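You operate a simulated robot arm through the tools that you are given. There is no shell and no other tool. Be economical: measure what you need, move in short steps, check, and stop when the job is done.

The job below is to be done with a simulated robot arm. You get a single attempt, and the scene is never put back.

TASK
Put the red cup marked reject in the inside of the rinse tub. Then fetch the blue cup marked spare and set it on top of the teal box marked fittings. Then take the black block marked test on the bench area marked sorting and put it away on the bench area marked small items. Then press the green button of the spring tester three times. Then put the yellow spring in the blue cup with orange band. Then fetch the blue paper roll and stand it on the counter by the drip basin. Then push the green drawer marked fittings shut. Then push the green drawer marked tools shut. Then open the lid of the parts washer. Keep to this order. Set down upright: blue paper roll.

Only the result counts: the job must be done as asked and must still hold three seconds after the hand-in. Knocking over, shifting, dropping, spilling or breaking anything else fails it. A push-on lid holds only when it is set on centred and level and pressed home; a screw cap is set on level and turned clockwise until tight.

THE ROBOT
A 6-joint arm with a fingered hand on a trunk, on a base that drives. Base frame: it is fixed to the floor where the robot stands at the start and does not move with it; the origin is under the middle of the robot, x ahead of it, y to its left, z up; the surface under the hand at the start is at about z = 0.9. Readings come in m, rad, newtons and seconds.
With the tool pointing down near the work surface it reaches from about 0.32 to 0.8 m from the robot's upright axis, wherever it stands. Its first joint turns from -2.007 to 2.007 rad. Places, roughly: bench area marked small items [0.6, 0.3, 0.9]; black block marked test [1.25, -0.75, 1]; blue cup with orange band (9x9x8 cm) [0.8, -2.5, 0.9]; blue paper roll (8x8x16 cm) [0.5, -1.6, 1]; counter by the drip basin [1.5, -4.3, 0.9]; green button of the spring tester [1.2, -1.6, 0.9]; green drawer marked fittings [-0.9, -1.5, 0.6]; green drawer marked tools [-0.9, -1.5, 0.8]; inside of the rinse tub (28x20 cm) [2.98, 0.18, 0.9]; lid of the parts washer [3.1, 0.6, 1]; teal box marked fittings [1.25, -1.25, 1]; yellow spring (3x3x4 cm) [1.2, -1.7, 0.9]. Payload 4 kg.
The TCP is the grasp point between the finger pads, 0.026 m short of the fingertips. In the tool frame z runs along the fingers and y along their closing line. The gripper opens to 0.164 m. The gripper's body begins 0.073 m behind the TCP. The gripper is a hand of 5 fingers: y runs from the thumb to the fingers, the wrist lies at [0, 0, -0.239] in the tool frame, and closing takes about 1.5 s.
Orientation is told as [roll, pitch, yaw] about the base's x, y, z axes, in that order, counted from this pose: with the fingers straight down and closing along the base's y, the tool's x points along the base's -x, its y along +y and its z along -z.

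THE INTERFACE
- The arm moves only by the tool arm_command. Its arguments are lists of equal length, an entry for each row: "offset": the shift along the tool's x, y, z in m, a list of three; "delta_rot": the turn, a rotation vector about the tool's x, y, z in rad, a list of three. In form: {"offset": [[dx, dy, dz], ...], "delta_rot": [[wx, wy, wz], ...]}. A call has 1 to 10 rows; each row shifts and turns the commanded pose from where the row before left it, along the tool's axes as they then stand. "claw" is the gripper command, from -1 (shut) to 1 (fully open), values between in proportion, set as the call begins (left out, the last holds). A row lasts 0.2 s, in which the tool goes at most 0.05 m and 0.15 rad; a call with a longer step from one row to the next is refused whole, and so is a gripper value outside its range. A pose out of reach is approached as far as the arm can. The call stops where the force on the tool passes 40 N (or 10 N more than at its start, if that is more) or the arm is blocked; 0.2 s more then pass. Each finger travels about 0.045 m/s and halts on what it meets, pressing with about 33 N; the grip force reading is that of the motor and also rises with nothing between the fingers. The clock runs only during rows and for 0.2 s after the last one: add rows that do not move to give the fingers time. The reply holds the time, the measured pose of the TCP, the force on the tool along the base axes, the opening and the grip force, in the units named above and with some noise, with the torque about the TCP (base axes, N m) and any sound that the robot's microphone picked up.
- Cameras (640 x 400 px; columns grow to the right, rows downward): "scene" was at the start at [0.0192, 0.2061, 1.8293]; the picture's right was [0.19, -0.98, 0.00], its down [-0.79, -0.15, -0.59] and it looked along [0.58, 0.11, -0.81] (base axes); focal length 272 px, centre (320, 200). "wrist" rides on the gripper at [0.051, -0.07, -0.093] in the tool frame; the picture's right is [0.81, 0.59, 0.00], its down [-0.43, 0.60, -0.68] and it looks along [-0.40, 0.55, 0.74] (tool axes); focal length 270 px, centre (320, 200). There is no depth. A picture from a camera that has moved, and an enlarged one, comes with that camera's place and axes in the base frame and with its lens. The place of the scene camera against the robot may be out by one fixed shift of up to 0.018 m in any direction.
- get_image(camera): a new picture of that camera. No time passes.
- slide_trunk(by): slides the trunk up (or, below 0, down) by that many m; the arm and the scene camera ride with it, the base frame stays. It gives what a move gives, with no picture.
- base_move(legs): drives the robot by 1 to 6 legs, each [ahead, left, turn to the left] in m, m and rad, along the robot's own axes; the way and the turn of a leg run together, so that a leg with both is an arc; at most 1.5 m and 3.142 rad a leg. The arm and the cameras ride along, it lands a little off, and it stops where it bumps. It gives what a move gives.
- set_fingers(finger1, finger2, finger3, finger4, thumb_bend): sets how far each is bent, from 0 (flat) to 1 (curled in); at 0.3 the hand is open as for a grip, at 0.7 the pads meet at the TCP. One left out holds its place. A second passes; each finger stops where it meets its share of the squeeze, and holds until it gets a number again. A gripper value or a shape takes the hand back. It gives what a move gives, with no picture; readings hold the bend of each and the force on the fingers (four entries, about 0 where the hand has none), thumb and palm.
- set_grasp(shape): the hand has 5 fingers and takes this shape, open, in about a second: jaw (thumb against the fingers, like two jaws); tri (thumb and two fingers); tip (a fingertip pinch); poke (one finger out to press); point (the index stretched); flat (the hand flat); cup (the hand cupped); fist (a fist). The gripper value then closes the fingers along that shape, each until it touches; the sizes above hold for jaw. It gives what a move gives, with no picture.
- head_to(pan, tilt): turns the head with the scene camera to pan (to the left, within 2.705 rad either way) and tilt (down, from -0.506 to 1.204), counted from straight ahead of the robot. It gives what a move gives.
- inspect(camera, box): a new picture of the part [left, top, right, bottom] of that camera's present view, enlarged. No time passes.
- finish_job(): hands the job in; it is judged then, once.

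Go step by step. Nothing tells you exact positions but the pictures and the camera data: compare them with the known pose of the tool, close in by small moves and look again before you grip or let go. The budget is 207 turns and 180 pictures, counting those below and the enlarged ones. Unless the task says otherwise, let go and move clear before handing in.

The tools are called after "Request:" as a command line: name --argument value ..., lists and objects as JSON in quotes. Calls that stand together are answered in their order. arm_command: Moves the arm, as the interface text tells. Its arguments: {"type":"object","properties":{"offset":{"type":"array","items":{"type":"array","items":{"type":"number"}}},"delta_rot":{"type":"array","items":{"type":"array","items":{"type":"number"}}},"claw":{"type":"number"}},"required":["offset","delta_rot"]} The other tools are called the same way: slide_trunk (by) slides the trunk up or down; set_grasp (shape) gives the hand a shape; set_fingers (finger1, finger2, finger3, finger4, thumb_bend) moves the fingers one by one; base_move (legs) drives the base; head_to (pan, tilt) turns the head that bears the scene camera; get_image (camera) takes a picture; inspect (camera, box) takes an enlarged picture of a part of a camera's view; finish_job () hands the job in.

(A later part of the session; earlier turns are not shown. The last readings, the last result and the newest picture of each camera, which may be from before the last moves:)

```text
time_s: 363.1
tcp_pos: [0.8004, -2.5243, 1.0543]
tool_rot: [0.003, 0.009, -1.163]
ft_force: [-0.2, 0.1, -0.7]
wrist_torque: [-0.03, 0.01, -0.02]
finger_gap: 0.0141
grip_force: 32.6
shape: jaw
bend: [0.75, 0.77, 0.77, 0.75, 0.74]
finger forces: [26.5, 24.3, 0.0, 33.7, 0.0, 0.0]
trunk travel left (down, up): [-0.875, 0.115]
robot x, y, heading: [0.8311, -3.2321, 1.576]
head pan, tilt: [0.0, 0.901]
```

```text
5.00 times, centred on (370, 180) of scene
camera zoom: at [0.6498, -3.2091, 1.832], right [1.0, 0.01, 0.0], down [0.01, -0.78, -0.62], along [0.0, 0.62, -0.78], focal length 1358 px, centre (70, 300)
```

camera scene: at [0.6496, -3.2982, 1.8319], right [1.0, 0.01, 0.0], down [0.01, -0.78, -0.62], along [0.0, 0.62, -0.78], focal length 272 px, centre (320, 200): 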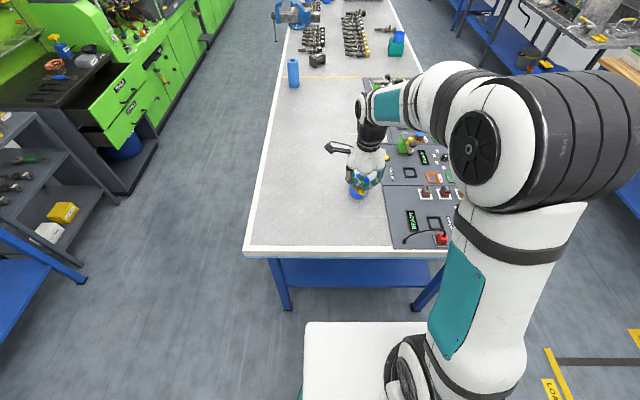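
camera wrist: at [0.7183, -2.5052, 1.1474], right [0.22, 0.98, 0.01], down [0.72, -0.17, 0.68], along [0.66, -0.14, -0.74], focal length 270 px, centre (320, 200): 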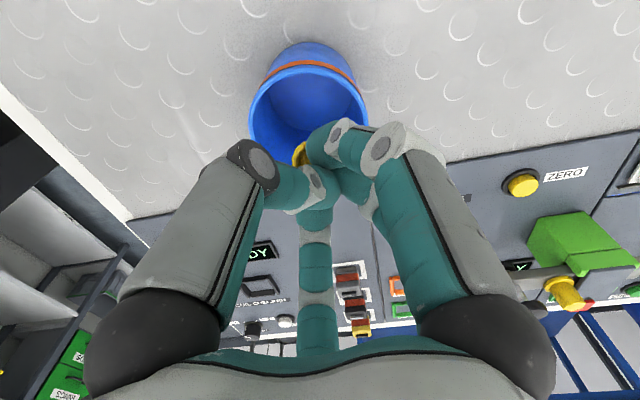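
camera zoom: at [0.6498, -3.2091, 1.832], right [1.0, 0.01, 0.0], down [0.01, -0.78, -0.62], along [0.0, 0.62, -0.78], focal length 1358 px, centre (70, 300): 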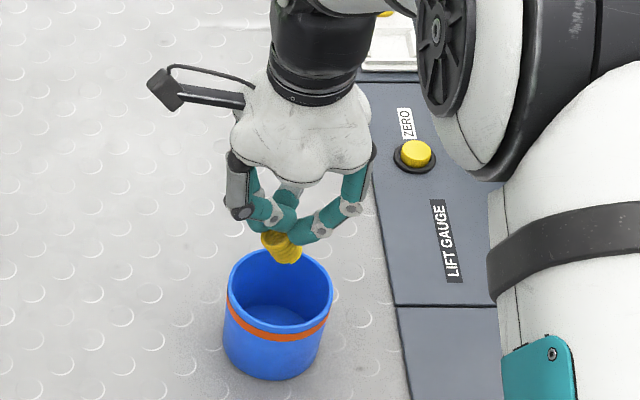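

Aligned. Descend 5 cm more and look before release.

Request:
arm_command --offset '[[0, 0, 0.025], [0, 0, 0.025]]' --delta_rot '[[0, 0, 0], [0, 0, 0]]'

Request:
get_image --camera "wrist"

Request:
inspect --camera "scene" --box '[330, 150, 410, 220]'

```text
time_s: 363.7
tcp_pos: [0.8033, -2.5237, 1.0043]
tool_rot: [0.003, 0.006, -1.166]
ft_force: [-0.5, -0.3, -0.6]
wrist_torque: [0.03, 0.02, 0.01]
finger_gap: 0.014
grip_force: 33.2
shape: jaw
bend: [0.75, 0.77, 0.77, 0.75, 0.74]
finger forces: [26.4, 24.3, 0.0, 33.6, 0.0, 0.0]
trunk travel left (down, up): [-0.875, 0.115]
robot x, y, heading: [0.8287, -3.2281, 1.577]
head pan, tilt: [0.0, 0.901]
```

```text
58 pictures are left
camera wrist: at [0.7193, -2.5058, 1.0967], right [0.22, 0.98, 0.01], down [0.72, -0.17, 0.68], along [0.66, -0.14, -0.74], focal length 270 px, centre (320, 200)
```

wrist: 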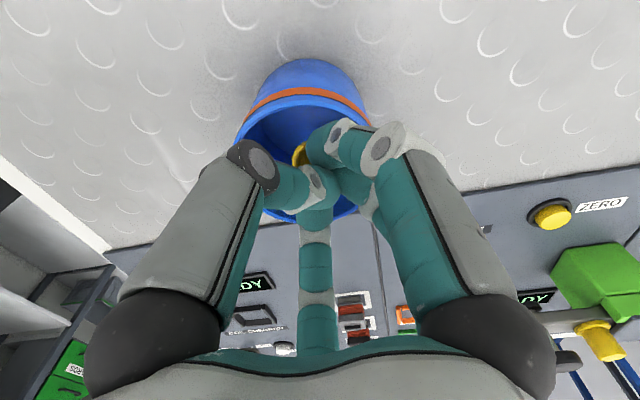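

```text
5.71 times, centred on (370, 185) of scene
camera zoom: at [0.6498, -3.2097, 1.832], right [1.0, 0.01, 0.0], down [0.01, -0.78, -0.62], along [0.0, 0.62, -0.78], focal length 1552 px, centre (34, 286)
```

zoom: 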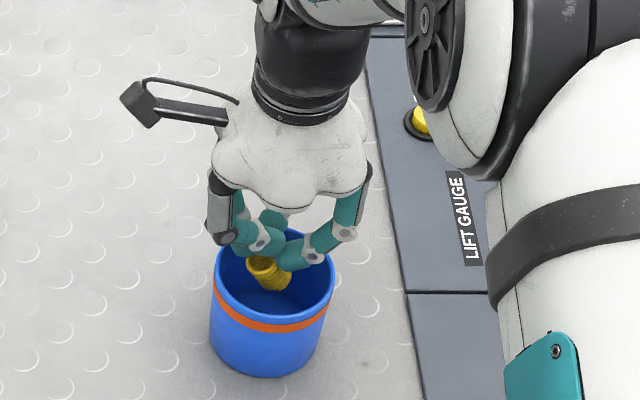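

Spring is inside the mouth of the cup. Open gently.

Request:
arm_command --offset '[[0, 0, 0], [0, 0, 0], [0, 0, 0], [0, 0, 0]]' --delta_rot '[[0, 0, 0], [0, 0, 0], [0, 0, 0], [0, 0, 0]]' --claw -0.5

Request:
arm_command --offset '[[0, 0, -0.02], [0, 0, -0.04], [0, 0, -0.05], [0, 0, -0.05], [0, 0, -0.05]]' --delta_rot '[[0, 0, 0], [0, 0, 0], [0, 0, 0], [0, 0, 0], [0, 0, 0]]'

Request:
get_image --camera "wrist"

Request:
inspect --camera "scene" --box '[320, 140, 420, 220]'

```text
time_s: 364.7
tcp_pos: [0.8024, -2.5243, 1.004]
tool_rot: [0.004, 0.007, -1.163]
ft_force: [0.4, -0.2, 0.8]
wrist_torque: [0.03, 0.0, -0.01]
finger_gap: 0.0408
grip_force: 0.1
shape: jaw
bend: [0.51, 0.51, 0.51, 0.51, 0.7]
finger forces: [0.1, 0.0, 0.0, 0.0, 0.0, 0.0]
trunk travel left (down, up): [-0.875, 0.115]
robot x, y, heading: [0.8277, -3.2281, 1.57]
head pan, tilt: [0.0, 0.901]
```

```text
time_s: 365.9
tcp_pos: [0.8001, -2.5279, 1.215]
tool_rot: [0.003, 0.006, -1.164]
ft_force: [-1.3, -0.6, 1.0]
wrist_torque: [0.02, 0.0, 0.03]
finger_gap: 0.0409
grip_force: 0.0
shape: jaw
bend: [0.51, 0.51, 0.51, 0.51, 0.7]
finger forces: [0.0, 0.0, 0.1, 0.1, 0.0, 0.1]
trunk travel left (down, up): [-0.875, 0.115]
robot x, y, heading: [0.8333, -3.2328, 1.58]
head pan, tilt: [0.0, 0.901]
```

```text
56 pictures are left
camera wrist: at [0.7182, -2.5097, 1.3076], right [0.22, 0.98, 0.01], down [0.72, -0.17, 0.68], along [0.66, -0.14, -0.74], focal length 270 px, centre (320, 200)
```

wrist: 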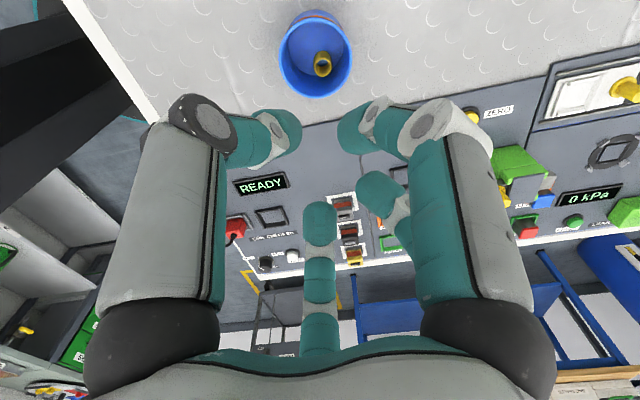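

```text
5.00 times, centred on (370, 180) of scene
camera zoom: at [0.6498, -3.2116, 1.8319], right [1.0, 0.01, 0.0], down [0.01, -0.78, -0.62], along [0.0, 0.62, -0.78], focal length 1358 px, centre (70, 300)
```

zoom: 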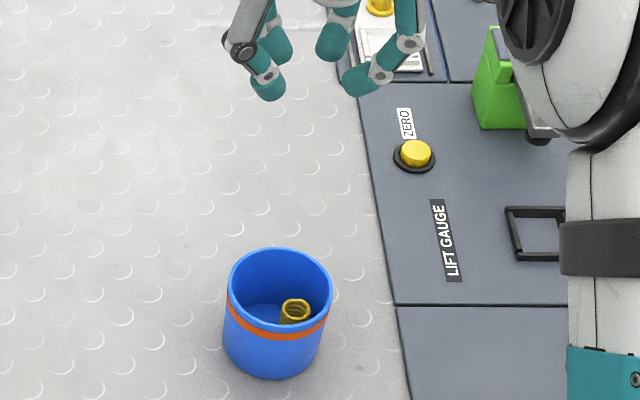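

Spring is in the cup. Retract and drive to the front for the blue paper roll.

Request:
arm_command --offset '[[-0.0367, -0.0159, -0.01], [-0.0367, -0.0159, -0.01], [-0.0367, -0.0159, -0.01], [-0.0367, -0.0159, -0.01], [-0.0367, -0.0159, 0]]' --delta_rot '[[0, 0, 0], [0, 0, 0], [0, 0, 0], [0, 0, 0], [0, 0, 0]]' --claw 1

Request:
base_move --legs '[[-0.14, 0, 0], [0, 0, -1.58], [-0.98, 0, 0], [0, 0.85, 0]]'

```text
time_s: 367.1
tcp_pos: [0.8008, -2.7298, 1.2527]
tool_rot: [0.003, 0.007, -1.164]
ft_force: [-0.1, -0.6, 0.4]
wrist_torque: [0.03, -0.02, -0.04]
finger_gap: 0.1476
grip_force: 0.1
shape: jaw
bend: [0.26, 0.26, 0.26, 0.26, 0.35]
finger forces: [0.1, 0.0, 0.0, 0.0, 0.0, 0.1]
trunk travel left (down, up): [-0.875, 0.115]
robot x, y, heading: [0.8292, -3.2309, 1.58]
head pan, tilt: [0.0, 0.901]
```

```text
time_s: 381.2
tcp_pos: [0.3744, -2.4906, 1.253]
tool_rot: [0.005, 0.008, -2.789]
ft_force: [-0.1, 0.6, -0.1]
wrist_torque: [0.02, -0.03, 0.01]
finger_gap: 0.1638
grip_force: 0.2
shape: jaw
bend: [0.3, 0.3, 0.3, 0.3, 0.3]
finger forces: [0.1, 0.1, 0.1, 0.1, 0.1, 0.1]
trunk travel left (down, up): [-0.875, 0.115]
robot x, y, heading: [-0.1286, -2.4906, -0.05]
head pan, tilt: [0.0, 0.901]
```

Request:
base_move --legs '[[0, 0, 0.05], [0, 0.82, 0]]'

Request:
get_image --camera "scene"

Request:
get_image --camera "wrist"

```text
time_s: 386.1
tcp_pos: [0.3743, -1.6306, 1.2524]
tool_rot: [0.003, 0.006, -2.746]
ft_force: [0.0, -0.2, -0.3]
wrist_torque: [0.0, -0.02, 0.0]
finger_gap: 0.1638
grip_force: 0.0
shape: jaw
bend: [0.3, 0.3, 0.3, 0.3, 0.3]
finger forces: [0.0, 0.0, 0.0, 0.0, 0.0, 0.1]
trunk travel left (down, up): [-0.875, 0.115]
robot x, y, heading: [-0.1291, -1.6483, -0.003]
head pan, tilt: [0.0, 0.901]
```

```text
54 pictures are left
camera scene: at [-0.1075, -1.4603, 1.8319], right [0.0, -1.0, 0.0], down [-0.78, 0.0, -0.62], along [0.62, 0.0, -0.78], focal length 272 px, centre (320, 200)
```

scene: 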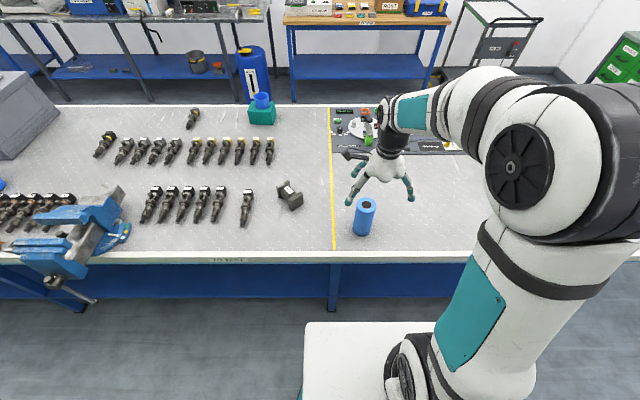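

```text
53 pictures are left
camera wrist: at [0.3939, -1.5462, 1.3452], right [0.97, -0.23, 0.01], down [-0.17, -0.72, 0.68], along [-0.15, -0.66, -0.74], focal length 270 px, centre (320, 200)
```

wrist: 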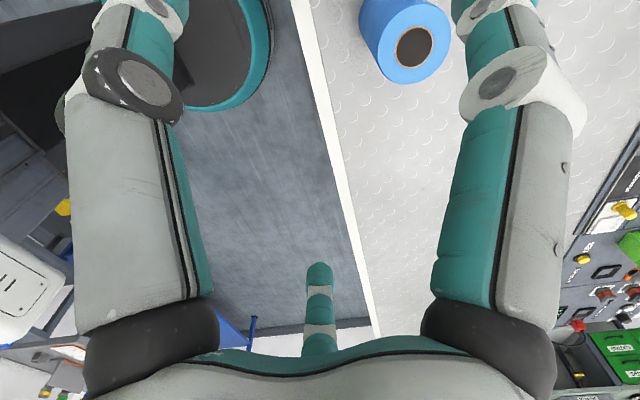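

Roll centre ≈(0.468,−1.633), top ≈1.05. Move above with the jaw open and lower part-way.

Request:
arm_command --offset '[[0.0428, 0.0191, 0], [0.0428, 0.0191, 0], [0, 0, 0.045], [0, 0, 0.045], [0, 0, 0.04]]' --delta_rot '[[0, 0, 0], [0, 0, 0], [0, 0, 0], [0, 0, 0], [0, 0, 0]]' --claw 1

Request:
get_image --camera "wrist"

Request:
inspect --camera "scene" --box '[310, 130, 430, 240]'

```text
time_s: 387.3
tcp_pos: [0.4686, -1.6329, 1.1232]
tool_rot: [0.003, 0.006, -2.747]
ft_force: [0.4, -0.2, 0.1]
wrist_torque: [-0.03, 0.01, 0.02]
finger_gap: 0.1639
grip_force: 0.1
shape: jaw
bend: [0.3, 0.3, 0.3, 0.3, 0.3]
finger forces: [0.0, 0.1, 0.2, 0.0, 0.1, 0.1]
trunk travel left (down, up): [-0.875, 0.115]
robot x, y, heading: [-0.1292, -1.656, -0.01]
head pan, tilt: [0.0, 0.901]
```

```text
52 pictures are left
camera wrist: at [0.4891, -1.5494, 1.2156], right [0.97, -0.23, 0.01], down [-0.17, -0.72, 0.68], along [-0.15, -0.66, -0.74], focal length 270 px, centre (320, 200)
```

wrist: 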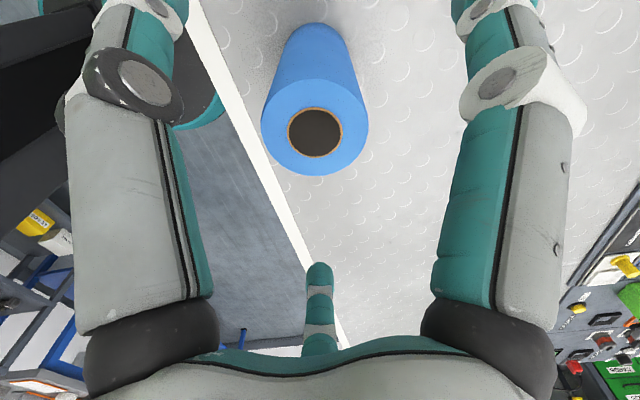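

```text
3.64 times, centred on (370, 185) of scene
camera zoom: at [-0.1065, -1.4608, 1.832], right [0.0, -1.0, 0.0], down [-0.78, 0.0, -0.62], along [0.62, 0.0, -0.78], focal length 988 px, centre (138, 254)
```

zoom: 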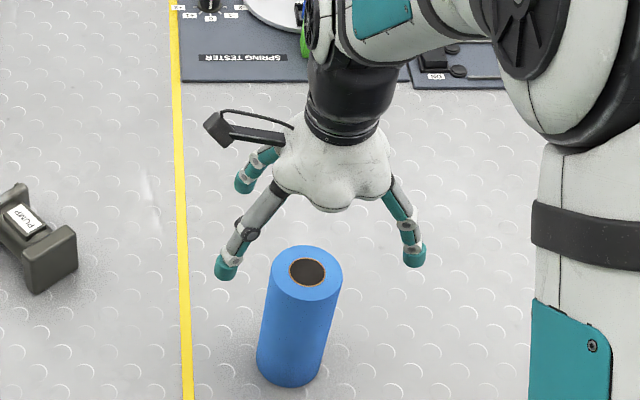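

Centred on the roll. Descend and grip.

Request:
arm_command --offset '[[-0.003, 0.002, 0.04], [0, 0, 0.04], [0, 0, 0.035]]' --delta_rot '[[0, 0, 0], [0, 0, 0], [0, 0, 0]]'

Request:
inspect --camera "scene" --box '[310, 130, 430, 240]'

Request:
arm_command --offset '[[0, 0, 0], [0, 0, 0], [0, 0, 0], [0, 0, 0], [0, 0, 0], [0, 0, 0], [0, 0, 0], [0, 0, 0]]' --delta_rot '[[0, 0, 0], [0, 0, 0], [0, 0, 0], [0, 0, 0], [0, 0, 0], [0, 0, 0], [0, 0, 0], [0, 0, 0]]' --claw -1

Request:
inspect --camera "scene" --box '[310, 130, 430, 240]'

```text
time_s: 388.1
tcp_pos: [0.4681, -1.6354, 1.0067]
tool_rot: [0.003, 0.007, -2.744]
ft_force: [0.4, 0.2, -0.1]
wrist_torque: [-0.02, 0.01, -0.02]
finger_gap: 0.164
grip_force: 0.1
shape: jaw
bend: [0.3, 0.3, 0.3, 0.3, 0.3]
finger forces: [0.0, 0.0, 0.0, 0.1, 0.0, 0.0]
trunk travel left (down, up): [-0.875, 0.115]
robot x, y, heading: [-0.1288, -1.6537, -0.001]
head pan, tilt: [0.0, 0.901]
```

```text
3.64 times, centred on (370, 185) of scene
camera zoom: at [-0.1062, -1.4607, 1.832], right [0.0, -1.0, 0.0], down [-0.78, 0.0, -0.62], along [0.62, 0.0, -0.78], focal length 988 px, centre (138, 254)
```

zoom: 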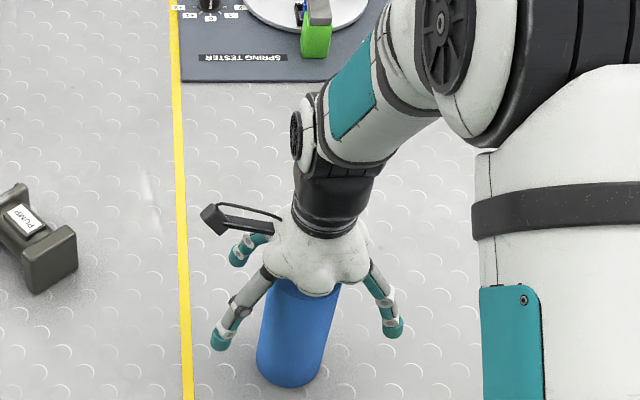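

```text
time_s: 389.9
tcp_pos: [0.4666, -1.6364, 1.0079]
tool_rot: [0.004, 0.007, -2.746]
ft_force: [0.1, -0.3, -0.4]
wrist_torque: [-0.02, -0.01, 0.01]
finger_gap: 0.0658
grip_force: 32.7
shape: jaw
bend: [0.42, 0.45, 0.45, 0.43, 0.7]
finger forces: [29.6, 29.8, 29.7, 29.0, 30.3, 0.0]
trunk travel left (down, up): [-0.875, 0.115]
robot x, y, heading: [-0.1302, -1.6536, -0.003]
head pan, tilt: [0.0, 0.901]
```

```text
3.64 times, centred on (370, 185) of scene
camera zoom: at [-0.1072, -1.4609, 1.8319], right [0.0, -1.0, 0.0], down [-0.78, 0.0, -0.62], along [0.62, 0.0, -0.78], focal length 988 px, centre (138, 254)
```

zoom: 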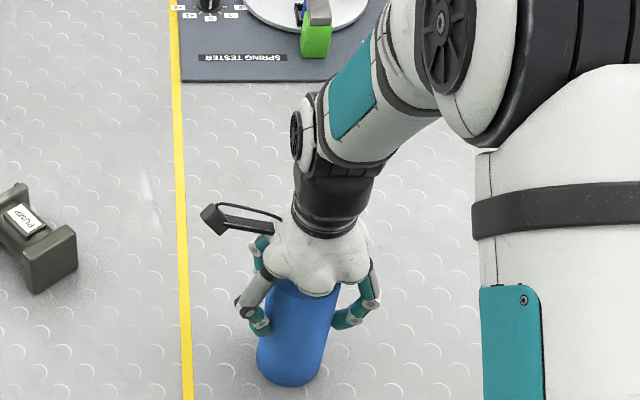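

All five fingers hold it. Lift, retract and drive toward the stores counter.

Request:
arm_command --offset '[[0, 0, -0.02], [0, 0, -0.04], [0, 0, -0.05], [0, 0, -0.05], [0, 0, -0.05], [0, 0, -0.04], [-0.037, -0.0154, 0], [-0.037, -0.0154, 0]]' --delta_rot '[[0, 0, 0], [0, 0, 0], [0, 0, 0], [0, 0, 0], [0, 0, 0], [0, 0, 0], [0, 0, 0], [0, 0, 0]]'

Request:
base_move --legs '[[0, -1.5, 0], [0, -0.1, 0], [0.9, 0, 0], [0.68, 0, 0]]'

Request:
head_to --pan -1.55 --tilt 0.6

Request:
get_image --camera "scene"

```text
time_s: 391.7
tcp_pos: [0.3824, -1.638, 1.2571]
tool_rot: [0.003, 0.005, -2.745]
ft_force: [-1.0, -0.2, -1.3]
wrist_torque: [0.02, -0.06, 0.03]
finger_gap: 0.0654
grip_force: 33.2
shape: jaw
bend: [0.42, 0.45, 0.45, 0.43, 0.7]
finger forces: [29.7, 30.0, 29.6, 29.0, 30.4, 0.1]
trunk travel left (down, up): [-0.875, 0.115]
robot x, y, heading: [-0.1294, -1.6499, -0.006]
head pan, tilt: [0.0, 0.901]
```

```text
time_s: 407.6
tcp_pos: [1.9748, -3.2145, 1.2554]
tool_rot: [0.004, 0.007, -2.721]
ft_force: [0.3, 1.0, -2.7]
wrist_torque: [0.0, 0.0, -0.03]
finger_gap: 0.0654
grip_force: 33.0
shape: jaw
bend: [0.42, 0.45, 0.45, 0.43, 0.7]
finger forces: [29.8, 29.9, 29.7, 28.9, 30.3, 0.1]
trunk travel left (down, up): [-0.875, 0.115]
robot x, y, heading: [1.459, -3.2432, 0.021]
head pan, tilt: [0.0, 0.901]
```

```text
time_s: 409.2
tcp_pos: [1.9751, -3.2136, 1.2555]
tool_rot: [0.003, 0.008, -2.723]
ft_force: [-0.7, -1.0, -1.7]
wrist_torque: [-0.04, 0.02, 0.01]
finger_gap: 0.0653
grip_force: 33.4
shape: jaw
bend: [0.42, 0.45, 0.45, 0.43, 0.7]
finger forces: [29.8, 29.8, 29.7, 29.0, 30.4, 0.0]
trunk travel left (down, up): [-0.875, 0.115]
robot x, y, heading: [1.4653, -3.2374, 0.019]
head pan, tilt: [-1.55, 0.6]
```

```text
48 pictures are left
camera scene: at [1.4078, -3.1388, 1.8567], right [-1.0, -0.04, 0.0], down [-0.02, 0.56, -0.83], along [0.03, -0.82, -0.56], focal length 272 px, centre (320, 200)
```

scene: 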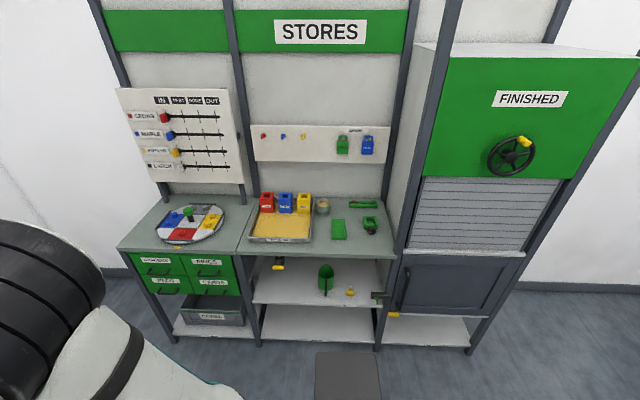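

I see the stores counter with the drip basin. Inspect it and the grey object on the floor.

Request:
inspect --camera "scene" --box '[230, 170, 410, 290]'

Request:
inspect --camera "scene" --box '[250, 300, 420, 400]'

```text
3.33 times, centred on (320, 230) of scene
camera zoom: at [1.4078, -3.1388, 1.8567], right [-1.0, -0.04, 0.0], down [-0.02, 0.56, -0.83], along [0.03, -0.82, -0.56], focal length 906 px, centre (320, 100)
```

zoom: 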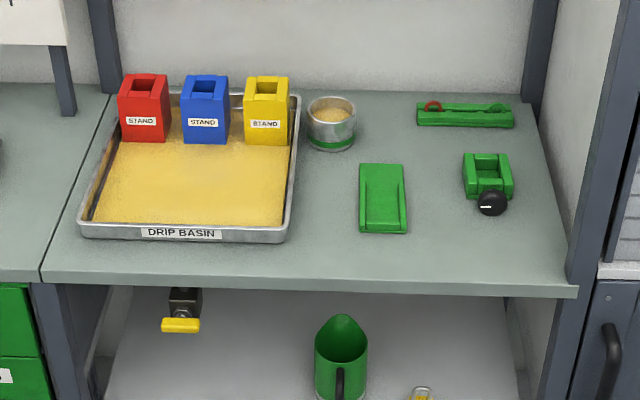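

```text
3.76 times, centred on (335, 350) of scene
camera zoom: at [1.4078, -3.1388, 1.8567], right [-1.0, -0.04, 0.0], down [-0.02, 0.56, -0.83], along [0.03, -0.82, -0.56], focal length 1023 px, centre (264, -365)
```

zoom: 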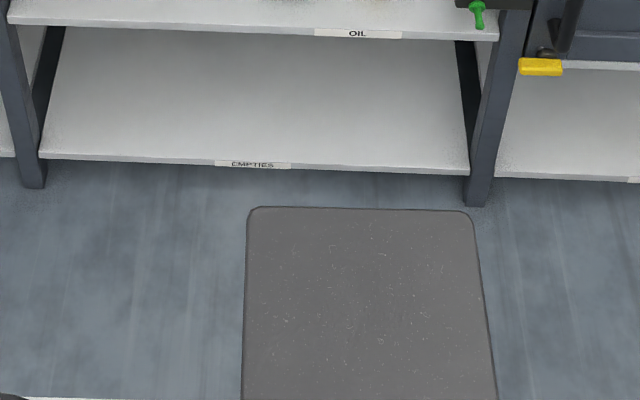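

The grey thing is a flat floor mat. The free counter spot just right of the drip basin is ≈(1.43,−4.14). Turn to face the counter and approach.

Request:
base_move --legs '[[0, 0, -1.59], [0.2, 0, 0]]'

Request:
head_to --pan 0.0 --tilt 0.9

Request:
get_image --camera "scene"

Request:
get_image --camera "wrist"

```text
time_s: 414.7
tcp_pos: [1.4739, -3.9564, 1.2549]
tool_rot: [0.003, 0.005, 1.964]
ft_force: [0.2, 0.1, -1.0]
wrist_torque: [0.05, 0.03, -0.01]
finger_gap: 0.0655
grip_force: 33.1
shape: jaw
bend: [0.42, 0.45, 0.45, 0.43, 0.7]
finger forces: [29.8, 29.8, 29.6, 28.7, 30.0, 0.1]
trunk travel left (down, up): [-0.875, 0.115]
robot x, y, heading: [1.4594, -3.4442, -1.577]
head pan, tilt: [-1.55, 0.6]
```

```text
time_s: 416.4
tcp_pos: [1.4735, -3.9574, 1.2562]
tool_rot: [0.004, 0.007, 1.966]
ft_force: [-0.3, 0.3, -1.2]
wrist_torque: [-0.02, -0.01, -0.03]
finger_gap: 0.0651
grip_force: 33.3
shape: jaw
bend: [0.42, 0.45, 0.45, 0.43, 0.7]
finger forces: [29.7, 29.9, 29.7, 28.7, 30.2, 0.0]
trunk travel left (down, up): [-0.875, 0.115]
robot x, y, heading: [1.462, -3.4448, -1.575]
head pan, tilt: [0.0, 0.901]
```

```text
45 pictures are left
camera scene: at [1.6517, -3.4523, 1.832], right [-1.0, 0.01, 0.0], down [0.0, 0.78, -0.62], along [0.0, -0.62, -0.78], focal length 272 px, centre (320, 200)
```

scene: 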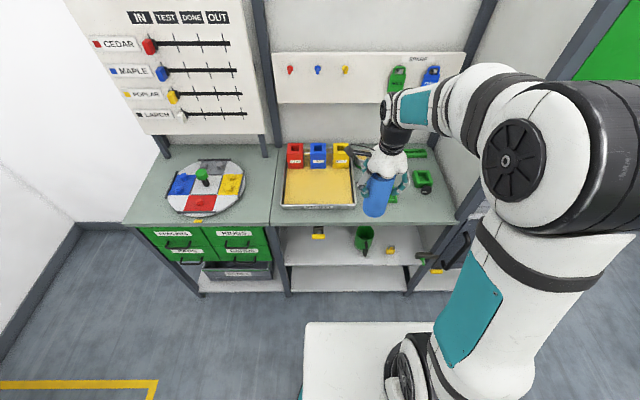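

```text
44 pictures are left
camera wrist: at [1.5585, -3.9762, 1.3485], right [-0.23, -0.97, 0.01], down [-0.72, 0.18, 0.68], along [-0.66, 0.15, -0.74], focal length 270 px, centre (320, 200)
```

wrist: 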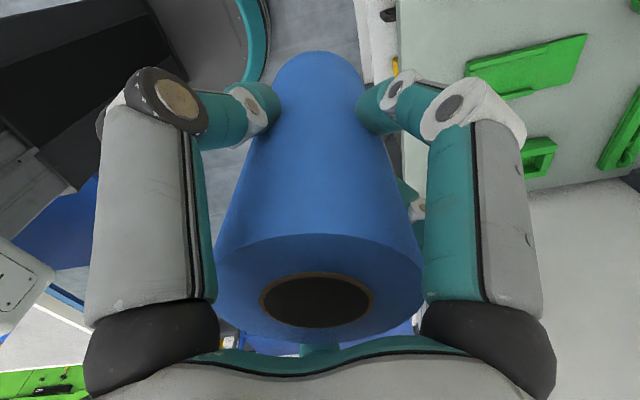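

Gap between basin (x≈1.50) and green item (x≈1.384): target (1.445,−4.16). Move over it at height and then lower.

Request:
arm_command --offset '[[0.0353, 0.0209, 0], [0.0353, 0.0209, 0], [0.0353, 0.0209, 0], [0.0353, 0.0209, 0], [0.0353, 0.0209, 0], [0, 0, 0.05], [0, 0, 0.05], [0, 0, 0.05]]' --delta_rot '[[0, 0, 0], [0, 0, 0], [0, 0, 0], [0, 0, 0], [0, 0, 0], [0, 0, 0], [0, 0, 0], [0, 0, 0]]'

Request:
inspect --camera "scene" --box '[270, 110, 450, 230]'

Request:
get_image --camera "wrist"

```text
time_s: 418.2
tcp_pos: [1.4449, -4.1611, 1.1063]
tool_rot: [0.006, 0.006, 1.964]
ft_force: [0.5, 0.0, -1.8]
wrist_torque: [0.02, 0.01, 0.0]
finger_gap: 0.0652
grip_force: 32.5
shape: jaw
bend: [0.42, 0.45, 0.45, 0.43, 0.7]
finger forces: [29.9, 29.7, 29.5, 28.7, 30.4, 0.0]
trunk travel left (down, up): [-0.875, 0.115]
robot x, y, heading: [1.4573, -3.4446, -1.577]
head pan, tilt: [0.0, 0.901]
```

```text
3.33 times, centred on (360, 170) of scene
camera zoom: at [1.6519, -3.4535, 1.832], right [-1.0, 0.01, 0.0], down [0.0, 0.78, -0.62], along [0.0, -0.62, -0.78], focal length 906 px, centre (187, 300)
```

zoom: 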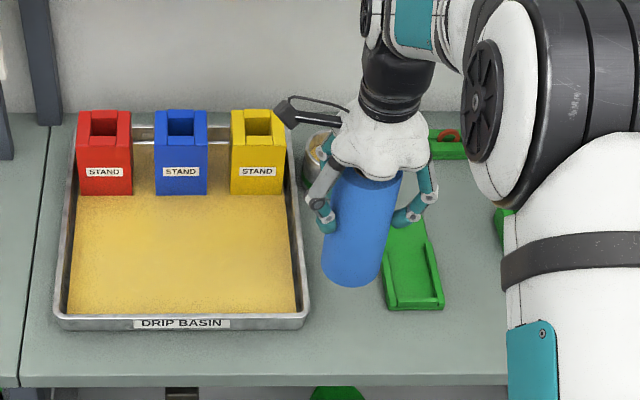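

```text
42 pictures are left
camera wrist: at [1.5288, -4.1802, 1.1999], right [-0.23, -0.97, 0.01], down [-0.72, 0.18, 0.68], along [-0.66, 0.15, -0.74], focal length 270 px, centre (320, 200)
```

wrist: 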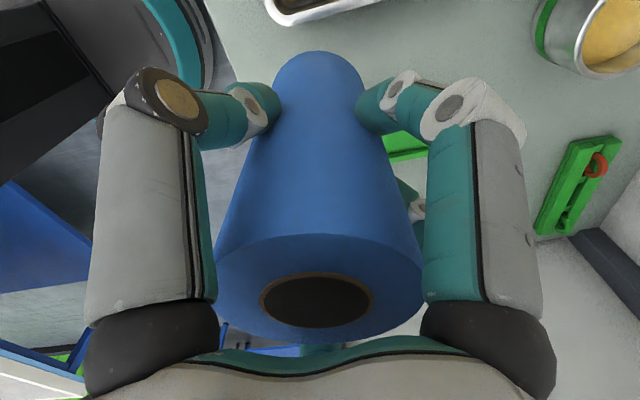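

Shift 24 mm toward the front for more clearance from the green item, then lower to contact.

Request:
arm_command --offset '[[-0.021, -0.012, 0], [0, 0, 0.03], [0, 0, 0.03], [0, 0, 0.015]]' --delta_rot '[[0, 0, 0], [0, 0, 0], [0, 0, 0], [0, 0, 0]]'

Request:
inspect --camera "scene" --box '[290, 130, 430, 230]'

```text
time_s: 419.2
tcp_pos: [1.4472, -4.1388, 1.0326]
tool_rot: [0.003, 0.007, 1.964]
ft_force: [0.0, 0.1, -1.9]
wrist_torque: [0.03, 0.01, 0.0]
finger_gap: 0.0651
grip_force: 32.8
shape: jaw
bend: [0.42, 0.45, 0.45, 0.43, 0.7]
finger forces: [29.7, 29.8, 29.5, 28.7, 30.4, 0.0]
trunk travel left (down, up): [-0.875, 0.115]
robot x, y, heading: [1.4619, -3.4432, -1.579]
head pan, tilt: [0.0, 0.901]
```

```text
4.00 times, centred on (360, 180) of scene
camera zoom: at [1.6516, -3.4532, 1.832], right [-1.0, 0.01, 0.0], down [0.0, 0.78, -0.62], along [0.0, -0.62, -0.78], focal length 1087 px, centre (160, 280)
```

zoom: 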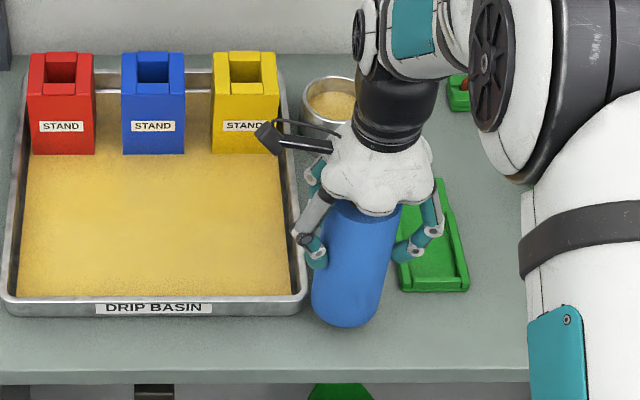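

Request:
arm_command --offset '[[0, 0, 0.012], [0, 0, 0.006], [0, 0, 0.004], [0, 0, 0.003]]' --delta_rot '[[0, 0, 0], [0, 0, 0], [0, 0, 0], [0, 0, 0]]'

Request:
inspect --camera "scene" --box '[290, 130, 430, 230]'

```text
time_s: 420.2
tcp_pos: [1.447, -4.1384, 1.0074]
tool_rot: [0.004, 0.008, 1.966]
ft_force: [-1.3, -0.6, 1.5]
wrist_torque: [0.02, 0.04, -0.02]
finger_gap: 0.0651
grip_force: 32.6
shape: jaw
bend: [0.42, 0.45, 0.45, 0.43, 0.7]
finger forces: [30.0, 30.0, 29.9, 28.7, 30.2, 0.0]
trunk travel left (down, up): [-0.875, 0.115]
robot x, y, heading: [1.4603, -3.4424, -1.577]
head pan, tilt: [0.0, 0.901]
```

```text
4.00 times, centred on (360, 180) of scene
camera zoom: at [1.6516, -3.4519, 1.832], right [-1.0, 0.01, 0.0], down [0.0, 0.78, -0.62], along [0.0, -0.62, -0.78], focal length 1087 px, centre (160, 280)
```

zoom: 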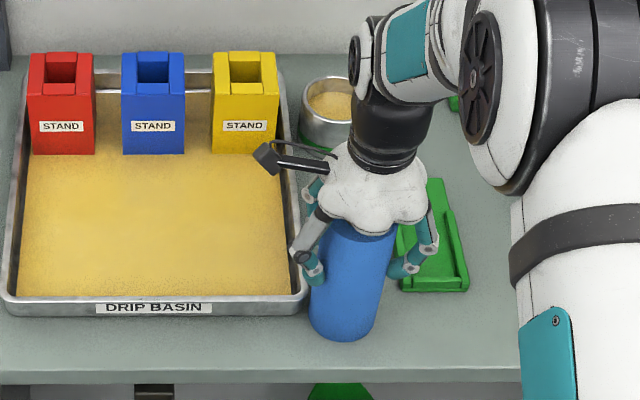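

Contact begins. Press 2 mm more, release, then rise straight up.

Request:
arm_command --offset '[[0, 0, 0.002], [0, 0, 0]]' --delta_rot '[[0, 0, 0], [0, 0, 0]]'

Request:
arm_command --offset '[[0, 0, 0], [0, 0, 0], [0, 0, 0], [0, 0, 0], [0, 0, 0], [0, 0, 0]]' --delta_rot '[[0, 0, 0], [0, 0, 0], [0, 0, 0], [0, 0, 0], [0, 0, 0], [0, 0, 0]]' --claw 0.5

Request:
get_image --camera "wrist"

```text
time_s: 420.8
tcp_pos: [1.4474, -4.1386, 1.0072]
tool_rot: [0.005, 0.008, 1.966]
ft_force: [-0.2, -0.5, 12.7]
wrist_torque: [0.1, -0.14, 0.01]
finger_gap: 0.0655
grip_force: 32.7
shape: jaw
bend: [0.42, 0.45, 0.45, 0.43, 0.7]
finger forces: [30.7, 31.5, 30.8, 29.7, 31.6, 0.1]
trunk travel left (down, up): [-0.875, 0.115]
robot x, y, heading: [1.4598, -3.4442, -1.573]
head pan, tilt: [0.0, 0.901]
```

```text
time_s: 422.2
tcp_pos: [1.4476, -4.1375, 1.0052]
tool_rot: [0.005, 0.006, 1.964]
ft_force: [0.5, 0.7, -0.1]
wrist_torque: [-0.01, 0.0, 0.0]
finger_gap: 0.1229
grip_force: 0.2
shape: jaw
bend: [0.28, 0.28, 0.28, 0.28, 0.59]
finger forces: [0.0, 0.0, 0.1, 0.0, 0.0, 0.0]
trunk travel left (down, up): [-0.875, 0.115]
robot x, y, heading: [1.4574, -3.4448, -1.581]
head pan, tilt: [0.0, 0.901]
```

```text
39 pictures are left
camera wrist: at [1.5329, -4.1574, 1.0981], right [-0.23, -0.97, 0.01], down [-0.72, 0.18, 0.68], along [-0.66, 0.15, -0.74], focal length 270 px, centre (320, 200)
```

wrist: 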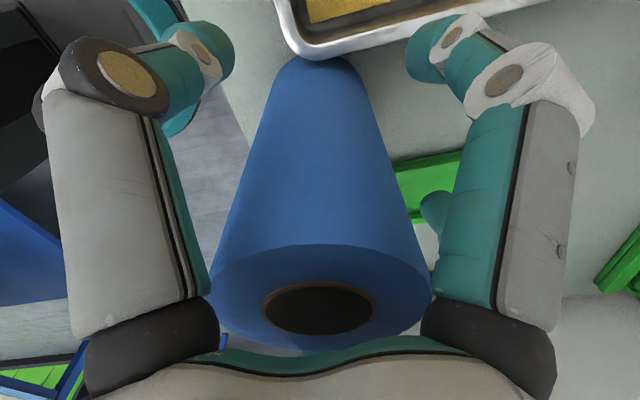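

Fingers are clear all round. Rise straight up and check.

Request:
arm_command --offset '[[0, 0, -0.02], [0, 0, -0.04], [0, 0, -0.05], [0, 0, -0.05], [0, 0, -0.05], [0, 0, -0.04]]' --delta_rot '[[0, 0, 0], [0, 0, 0], [0, 0, 0], [0, 0, 0], [0, 0, 0], [0, 0, 0]]'

Request:
inspect --camera "scene" --box '[290, 130, 430, 230]'

```text
time_s: 423.6
tcp_pos: [1.4482, -4.1339, 1.2548]
tool_rot: [0.004, 0.006, 1.966]
ft_force: [0.6, 0.1, -0.5]
wrist_torque: [-0.01, 0.02, 0.01]
finger_gap: 0.1227
grip_force: 0.0
shape: jaw
bend: [0.28, 0.28, 0.28, 0.28, 0.59]
finger forces: [0.1, 0.0, 0.0, 0.1, 0.0, 0.0]
trunk travel left (down, up): [-0.875, 0.115]
robot x, y, heading: [1.4636, -3.4421, -1.574]
head pan, tilt: [0.0, 0.901]
```

```text
4.00 times, centred on (360, 180) of scene
camera zoom: at [1.6519, -3.4515, 1.8319], right [-1.0, 0.01, 0.0], down [0.0, 0.78, -0.62], along [0.0, -0.62, -0.78], focal length 1087 px, centre (160, 280)
```

zoom: 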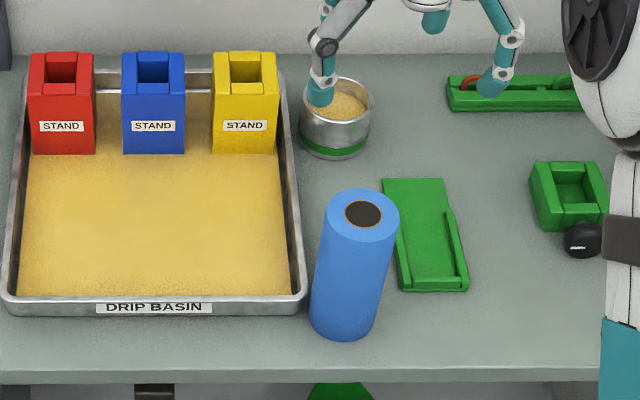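

Roll stands upright. Next the drawers: retract, turn to face −x and drive to them.

Request:
arm_command --offset '[[-0.037, -0.0154, 0], [-0.037, -0.0154, 0], [-0.037, -0.0154, 0], [-0.037, -0.0154, 0], [-0.037, -0.0154, 0]]' --delta_rot '[[0, 0, 0], [0, 0, 0], [0, 0, 0], [0, 0, 0], [0, 0, 0]]'

Request:
base_move --legs '[[-0.17, 0, 0], [0, 0, -1.571], [0.75, 0, 0], [0.75, 0, 0], [0, -0.9, 0]]'

Request:
head_to --pan -0.7 --tilt 0.6

Request:
get_image --camera "scene"

```text
time_s: 424.8
tcp_pos: [1.4499, -3.9309, 1.2528]
tool_rot: [0.003, 0.008, 1.965]
ft_force: [0.0, 0.7, -0.5]
wrist_torque: [-0.06, 0.02, 0.01]
finger_gap: 0.1229
grip_force: 0.1
shape: jaw
bend: [0.28, 0.28, 0.28, 0.28, 0.59]
finger forces: [0.1, 0.0, 0.0, 0.0, 0.0, 0.1]
trunk travel left (down, up): [-0.875, 0.115]
robot x, y, heading: [1.4604, -3.4418, -1.579]
head pan, tilt: [0.0, 0.901]
```

```text
time_s: 441.7
tcp_pos: [-0.576, -2.409, 1.2525]
tool_rot: [0.004, 0.007, 0.434]
ft_force: [-0.1, -0.4, 0.0]
wrist_torque: [-0.01, 0.04, -0.01]
finger_gap: 0.1226
grip_force: 0.1
shape: jaw
bend: [0.28, 0.28, 0.28, 0.28, 0.59]
finger forces: [0.1, 0.0, 0.0, 0.0, 0.0, 0.0]
trunk travel left (down, up): [-0.875, 0.115]
robot x, y, heading: [-0.0867, -2.3956, -3.105]
head pan, tilt: [0.0, 0.901]
```

```text
time_s: 442.8
tcp_pos: [-0.5764, -2.4099, 1.2525]
tool_rot: [0.004, 0.008, 0.434]
ft_force: [0.0, 0.3, 0.2]
wrist_torque: [0.01, -0.02, 0.01]
finger_gap: 0.1226
grip_force: 0.0
shape: jaw
bend: [0.28, 0.28, 0.28, 0.28, 0.59]
finger forces: [0.1, 0.0, 0.0, 0.1, 0.0, 0.0]
trunk travel left (down, up): [-0.875, 0.115]
robot x, y, heading: [-0.0837, -2.3983, -3.105]
head pan, tilt: [-0.7, 0.6]
```

```text
37 pictures are left
camera scene: at [-0.0813, -2.5214, 1.8567], right [0.62, 0.79, 0.0], down [0.45, -0.35, -0.82], along [-0.65, 0.51, -0.57], focal length 272 px, centre (320, 200)
```

scene: 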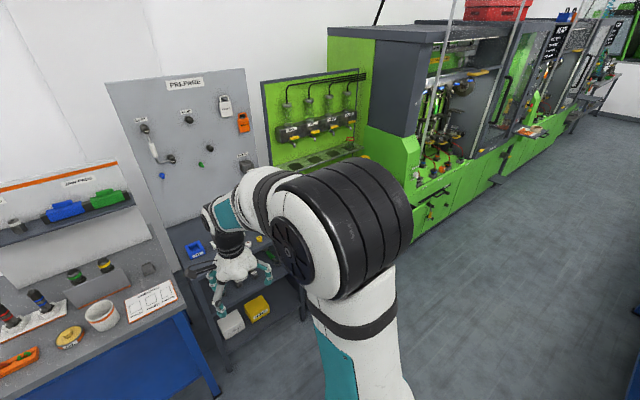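

Request:
base_move --legs '[[0, 0, -0.036], [0, -0.7, 0]]'

Request:
head_to --pan 0.1 --tilt 0.9

Request:
get_image --camera "scene"

```text
time_s: 447.0
tcp_pos: [-0.5791, -1.7039, 1.2512]
tool_rot: [0.004, 0.007, 0.408]
ft_force: [0.0, 0.8, 0.7]
wrist_torque: [-0.02, 0.0, 0.01]
finger_gap: 0.1228
grip_force: 0.1
shape: jaw
bend: [0.28, 0.28, 0.28, 0.28, 0.59]
finger forces: [0.0, 0.0, 0.1, 0.0, 0.0, 0.0]
trunk travel left (down, up): [-0.875, 0.115]
robot x, y, heading: [-0.0867, -1.7077, -3.134]
head pan, tilt: [-0.7, 0.6]
```

```text
time_s: 448.1
tcp_pos: [-0.5792, -1.7037, 1.2533]
tool_rot: [0.003, 0.008, 0.408]
ft_force: [-0.6, -1.1, 0.9]
wrist_torque: [0.0, 0.0, 0.01]
finger_gap: 0.1227
grip_force: 0.0
shape: jaw
bend: [0.28, 0.28, 0.28, 0.28, 0.59]
finger forces: [0.0, 0.0, 0.0, 0.0, 0.1, 0.1]
trunk travel left (down, up): [-0.875, 0.115]
robot x, y, heading: [-0.0906, -1.7069, -3.136]
head pan, tilt: [0.099, 0.901]
```

```text
36 pictures are left
camera scene: at [-0.0943, -1.8935, 1.832], right [-0.11, 0.99, 0.0], down [0.78, 0.08, -0.62], along [-0.62, -0.07, -0.78], focal length 272 px, centre (320, 200)
```

scene: 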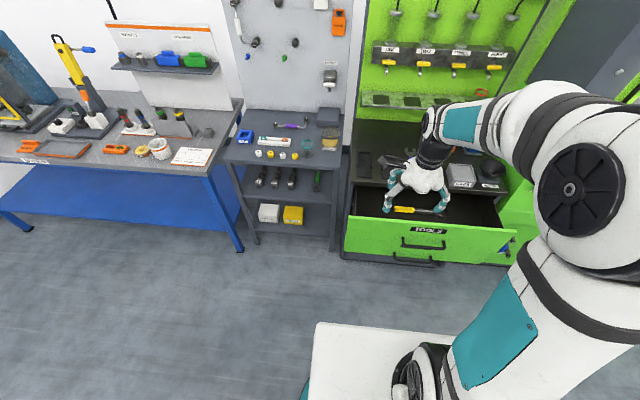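

Request:
inspect --camera "scene" --box '[330, 130, 530, 280]'

```text
2.67 times, centred on (430, 205) of scene
camera zoom: at [-0.0943, -1.8935, 1.832], right [-0.11, 0.99, 0.0], down [0.78, 0.08, -0.62], along [-0.62, -0.07, -0.78], focal length 724 px, centre (27, 187)
```

zoom: 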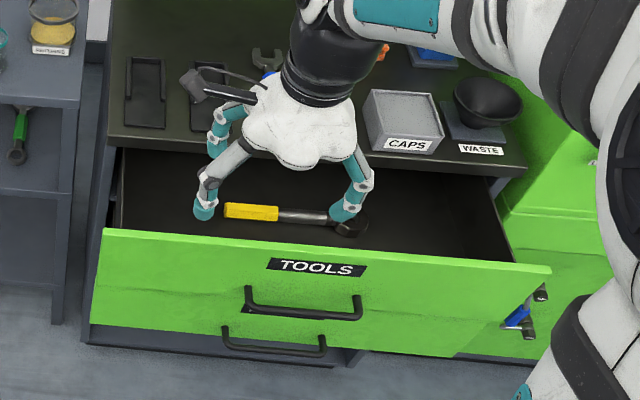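

Both green drawers stand out about 16 cm (front face x≈−0.79, closed ≈−0.95). I'll point the closed hand forward, lower the trunk, and push the lower one first. Back up slightly and start turning the hand.

Request:
base_move --legs '[[-0.1, 0, -0.005]]'

Request:
arm_command --offset '[[0, 0, 0], [0, 0, 0], [0, 0, 0], [0, 0, 0], [0, 0, 0], [0, 0, 0], [0, 0, 0], [0, 0, 0], [0, 0, 0], [0, 0, 0]]' --delta_rot '[[0, 0, 0.136], [0, 0, 0.136], [0, 0, 0.136], [0, 0.14, 0], [0, 0.14, 0], [0, 0.14, 0], [0, 0.14, 0], [0, 0.14, 0], [0, 0.14, 0], [0, 0.14, 0]]' --claw -1

Request:
arm_command --offset '[[0, 0, 0.03], [0, 0, 0.03], [0, 0, 0.02], [0, 0, 0], [0, 0, 0]]' --delta_rot '[[0, 0.14, 0], [0, 0.14, 0], [0, 0.14, 0], [0, 0.1, 0], [0, 0.07, 0]]'

Request:
get_image --camera "scene"

```text
time_s: 449.3
tcp_pos: [-0.4781, -1.7005, 1.2525]
tool_rot: [0.005, 0.007, 0.402]
ft_force: [-0.1, 1.1, 0.1]
wrist_torque: [0.03, 0.0, -0.01]
finger_gap: 0.1224
grip_force: 0.0
shape: jaw
bend: [0.28, 0.28, 0.28, 0.28, 0.59]
finger forces: [0.1, 0.0, 0.0, 0.0, 0.0, 0.0]
trunk travel left (down, up): [-0.875, 0.115]
robot x, y, heading: [0.0128, -1.7043, -3.136]
head pan, tilt: [0.099, 0.901]
```

```text
time_s: 451.5
tcp_pos: [-0.54, -1.6992, 1.2667]
tool_rot: [0.001, 0.988, -0.004]
ft_force: [-0.1, 0.1, -0.1]
wrist_torque: [-0.01, -0.01, 0.0]
finger_gap: 0.0
grip_force: 33.8
shape: jaw
bend: [0.7, 0.7, 0.7, 0.7, 0.7]
finger forces: [0.1, 0.0, 0.0, 0.0, 0.0, 0.1]
out of reach, approached as far as the arm can: row 8, 9, 10
trunk travel left (down, up): [-0.875, 0.115]
robot x, y, heading: [0.0128, -1.7071, -3.142]
head pan, tilt: [0.099, 0.901]
```

```text
time_s: 452.7
tcp_pos: [-0.6114, -1.6999, 1.2322]
tool_rot: [2.522, 1.569, 2.519]
ft_force: [-0.6, 0.1, 0.1]
wrist_torque: [-0.01, -0.02, -0.03]
finger_gap: 0.0
grip_force: 33.0
shape: jaw
bend: [0.7, 0.7, 0.7, 0.7, 0.7]
finger forces: [0.0, 0.0, 0.1, 0.1, 0.0, 0.0]
trunk travel left (down, up): [-0.875, 0.115]
robot x, y, heading: [0.011, -1.7067, -3.136]
head pan, tilt: [0.099, 0.901]
```

```text
34 pictures are left
camera scene: at [0.0033, -1.8929, 1.832], right [-0.1, 0.99, 0.0], down [0.78, 0.08, -0.62], along [-0.62, -0.06, -0.78], focal length 272 px, centre (320, 200)
```

scene: 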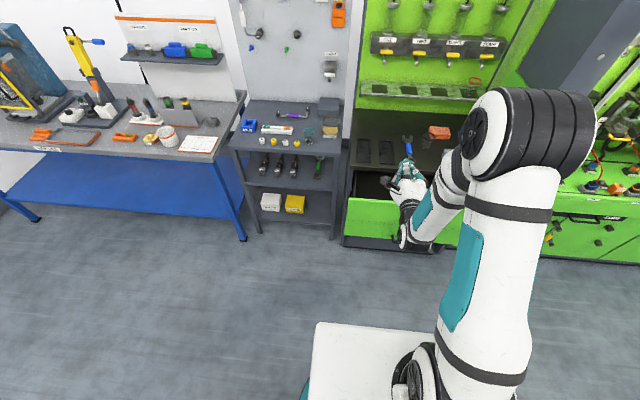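

Hand points forward. Lower the trunk to drawer height and look.

Request:
slide_trunk --by -0.62

Request:
head_to --pan 0.0 --tilt 0.6

Request:
get_image --camera "scene"

Request:
get_image --camera "wrist"

```text
refused: -0.62 is not a number from -0.4 to 0.4
```

```text
time_s: 453.5
tcp_pos: [-0.6101, -1.6997, 1.2338]
tool_rot: [0.593, 1.57, 0.588]
ft_force: [1.0, -0.5, 0.8]
wrist_torque: [0.03, 0.03, -0.02]
finger_gap: 0.0002
grip_force: 33.7
shape: jaw
bend: [0.7, 0.7, 0.7, 0.7, 0.7]
finger forces: [0.1, 0.0, 0.0, 0.0, 0.1, 0.0]
trunk travel left (down, up): [-0.875, 0.115]
robot x, y, heading: [0.0114, -1.7071, -3.138]
head pan, tilt: [0.0, 0.6]
```

```text
33 pictures are left
camera scene: at [-0.0092, -1.8855, 1.8567], right [0.0, 1.0, 0.0], down [0.57, 0.0, -0.82], along [-0.82, 0.0, -0.57], focal length 272 px, centre (320, 200)
```

scene: 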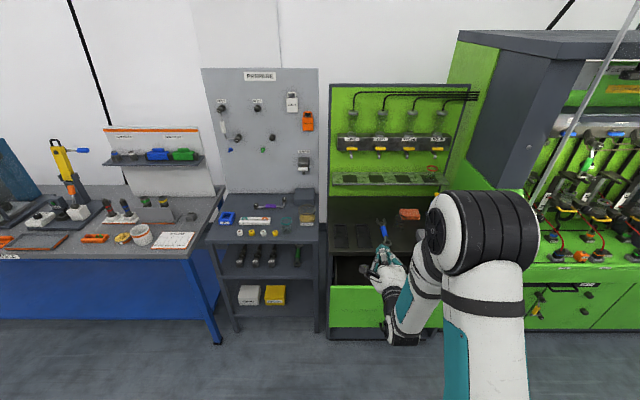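

```text
32 pictures are left
camera wrist: at [-0.5163, -1.7695, 1.2819], right [0.0, 0.59, 0.81], down [0.68, 0.59, -0.43], along [-0.73, 0.55, -0.4], focal length 270 px, centre (320, 200)
```

wrist: 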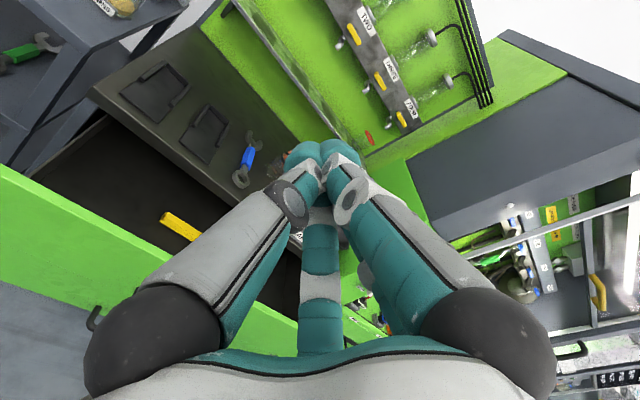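

Request:
slide_trunk --by -0.31

Request:
slide_trunk --by -0.31

Request:
get_image --camera "scene"

```text
time_s: 456.6
tcp_pos: [-0.6107, -1.6998, 0.9226]
tool_rot: [1.158, 1.571, 1.152]
ft_force: [-0.2, 0.0, -1.8]
wrist_torque: [0.0, 0.0, 0.05]
finger_gap: 0.0
grip_force: 32.8
shape: jaw
bend: [0.7, 0.7, 0.7, 0.7, 0.7]
finger forces: [0.0, 0.0, 0.0, 0.0, 0.0, 0.0]
trunk travel left (down, up): [-0.565, 0.425]
robot x, y, heading: [0.0118, -1.7069, -3.142]
head pan, tilt: [0.0, 0.6]
```

```text
time_s: 459.6
tcp_pos: [-0.6108, -1.6994, 0.6122]
tool_rot: [1.109, 1.571, 1.105]
ft_force: [-0.4, 0.1, -0.2]
wrist_torque: [-0.04, 0.01, -0.04]
finger_gap: 0.0
grip_force: 33.1
shape: jaw
bend: [0.7, 0.7, 0.7, 0.7, 0.7]
finger forces: [0.0, 0.0, 0.0, 0.0, 0.1, 0.0]
trunk travel left (down, up): [-0.255, 0.735]
robot x, y, heading: [0.0125, -1.7073, -3.138]
head pan, tilt: [0.0, 0.6]
```

```text
31 pictures are left
camera scene: at [-0.009, -1.8854, 1.2368], right [0.0, 1.0, 0.0], down [0.56, 0.0, -0.83], along [-0.83, 0.0, -0.56], focal length 272 px, centre (320, 200)
```

scene: 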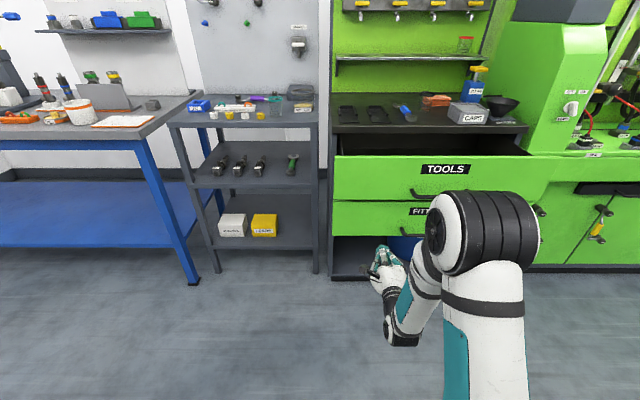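

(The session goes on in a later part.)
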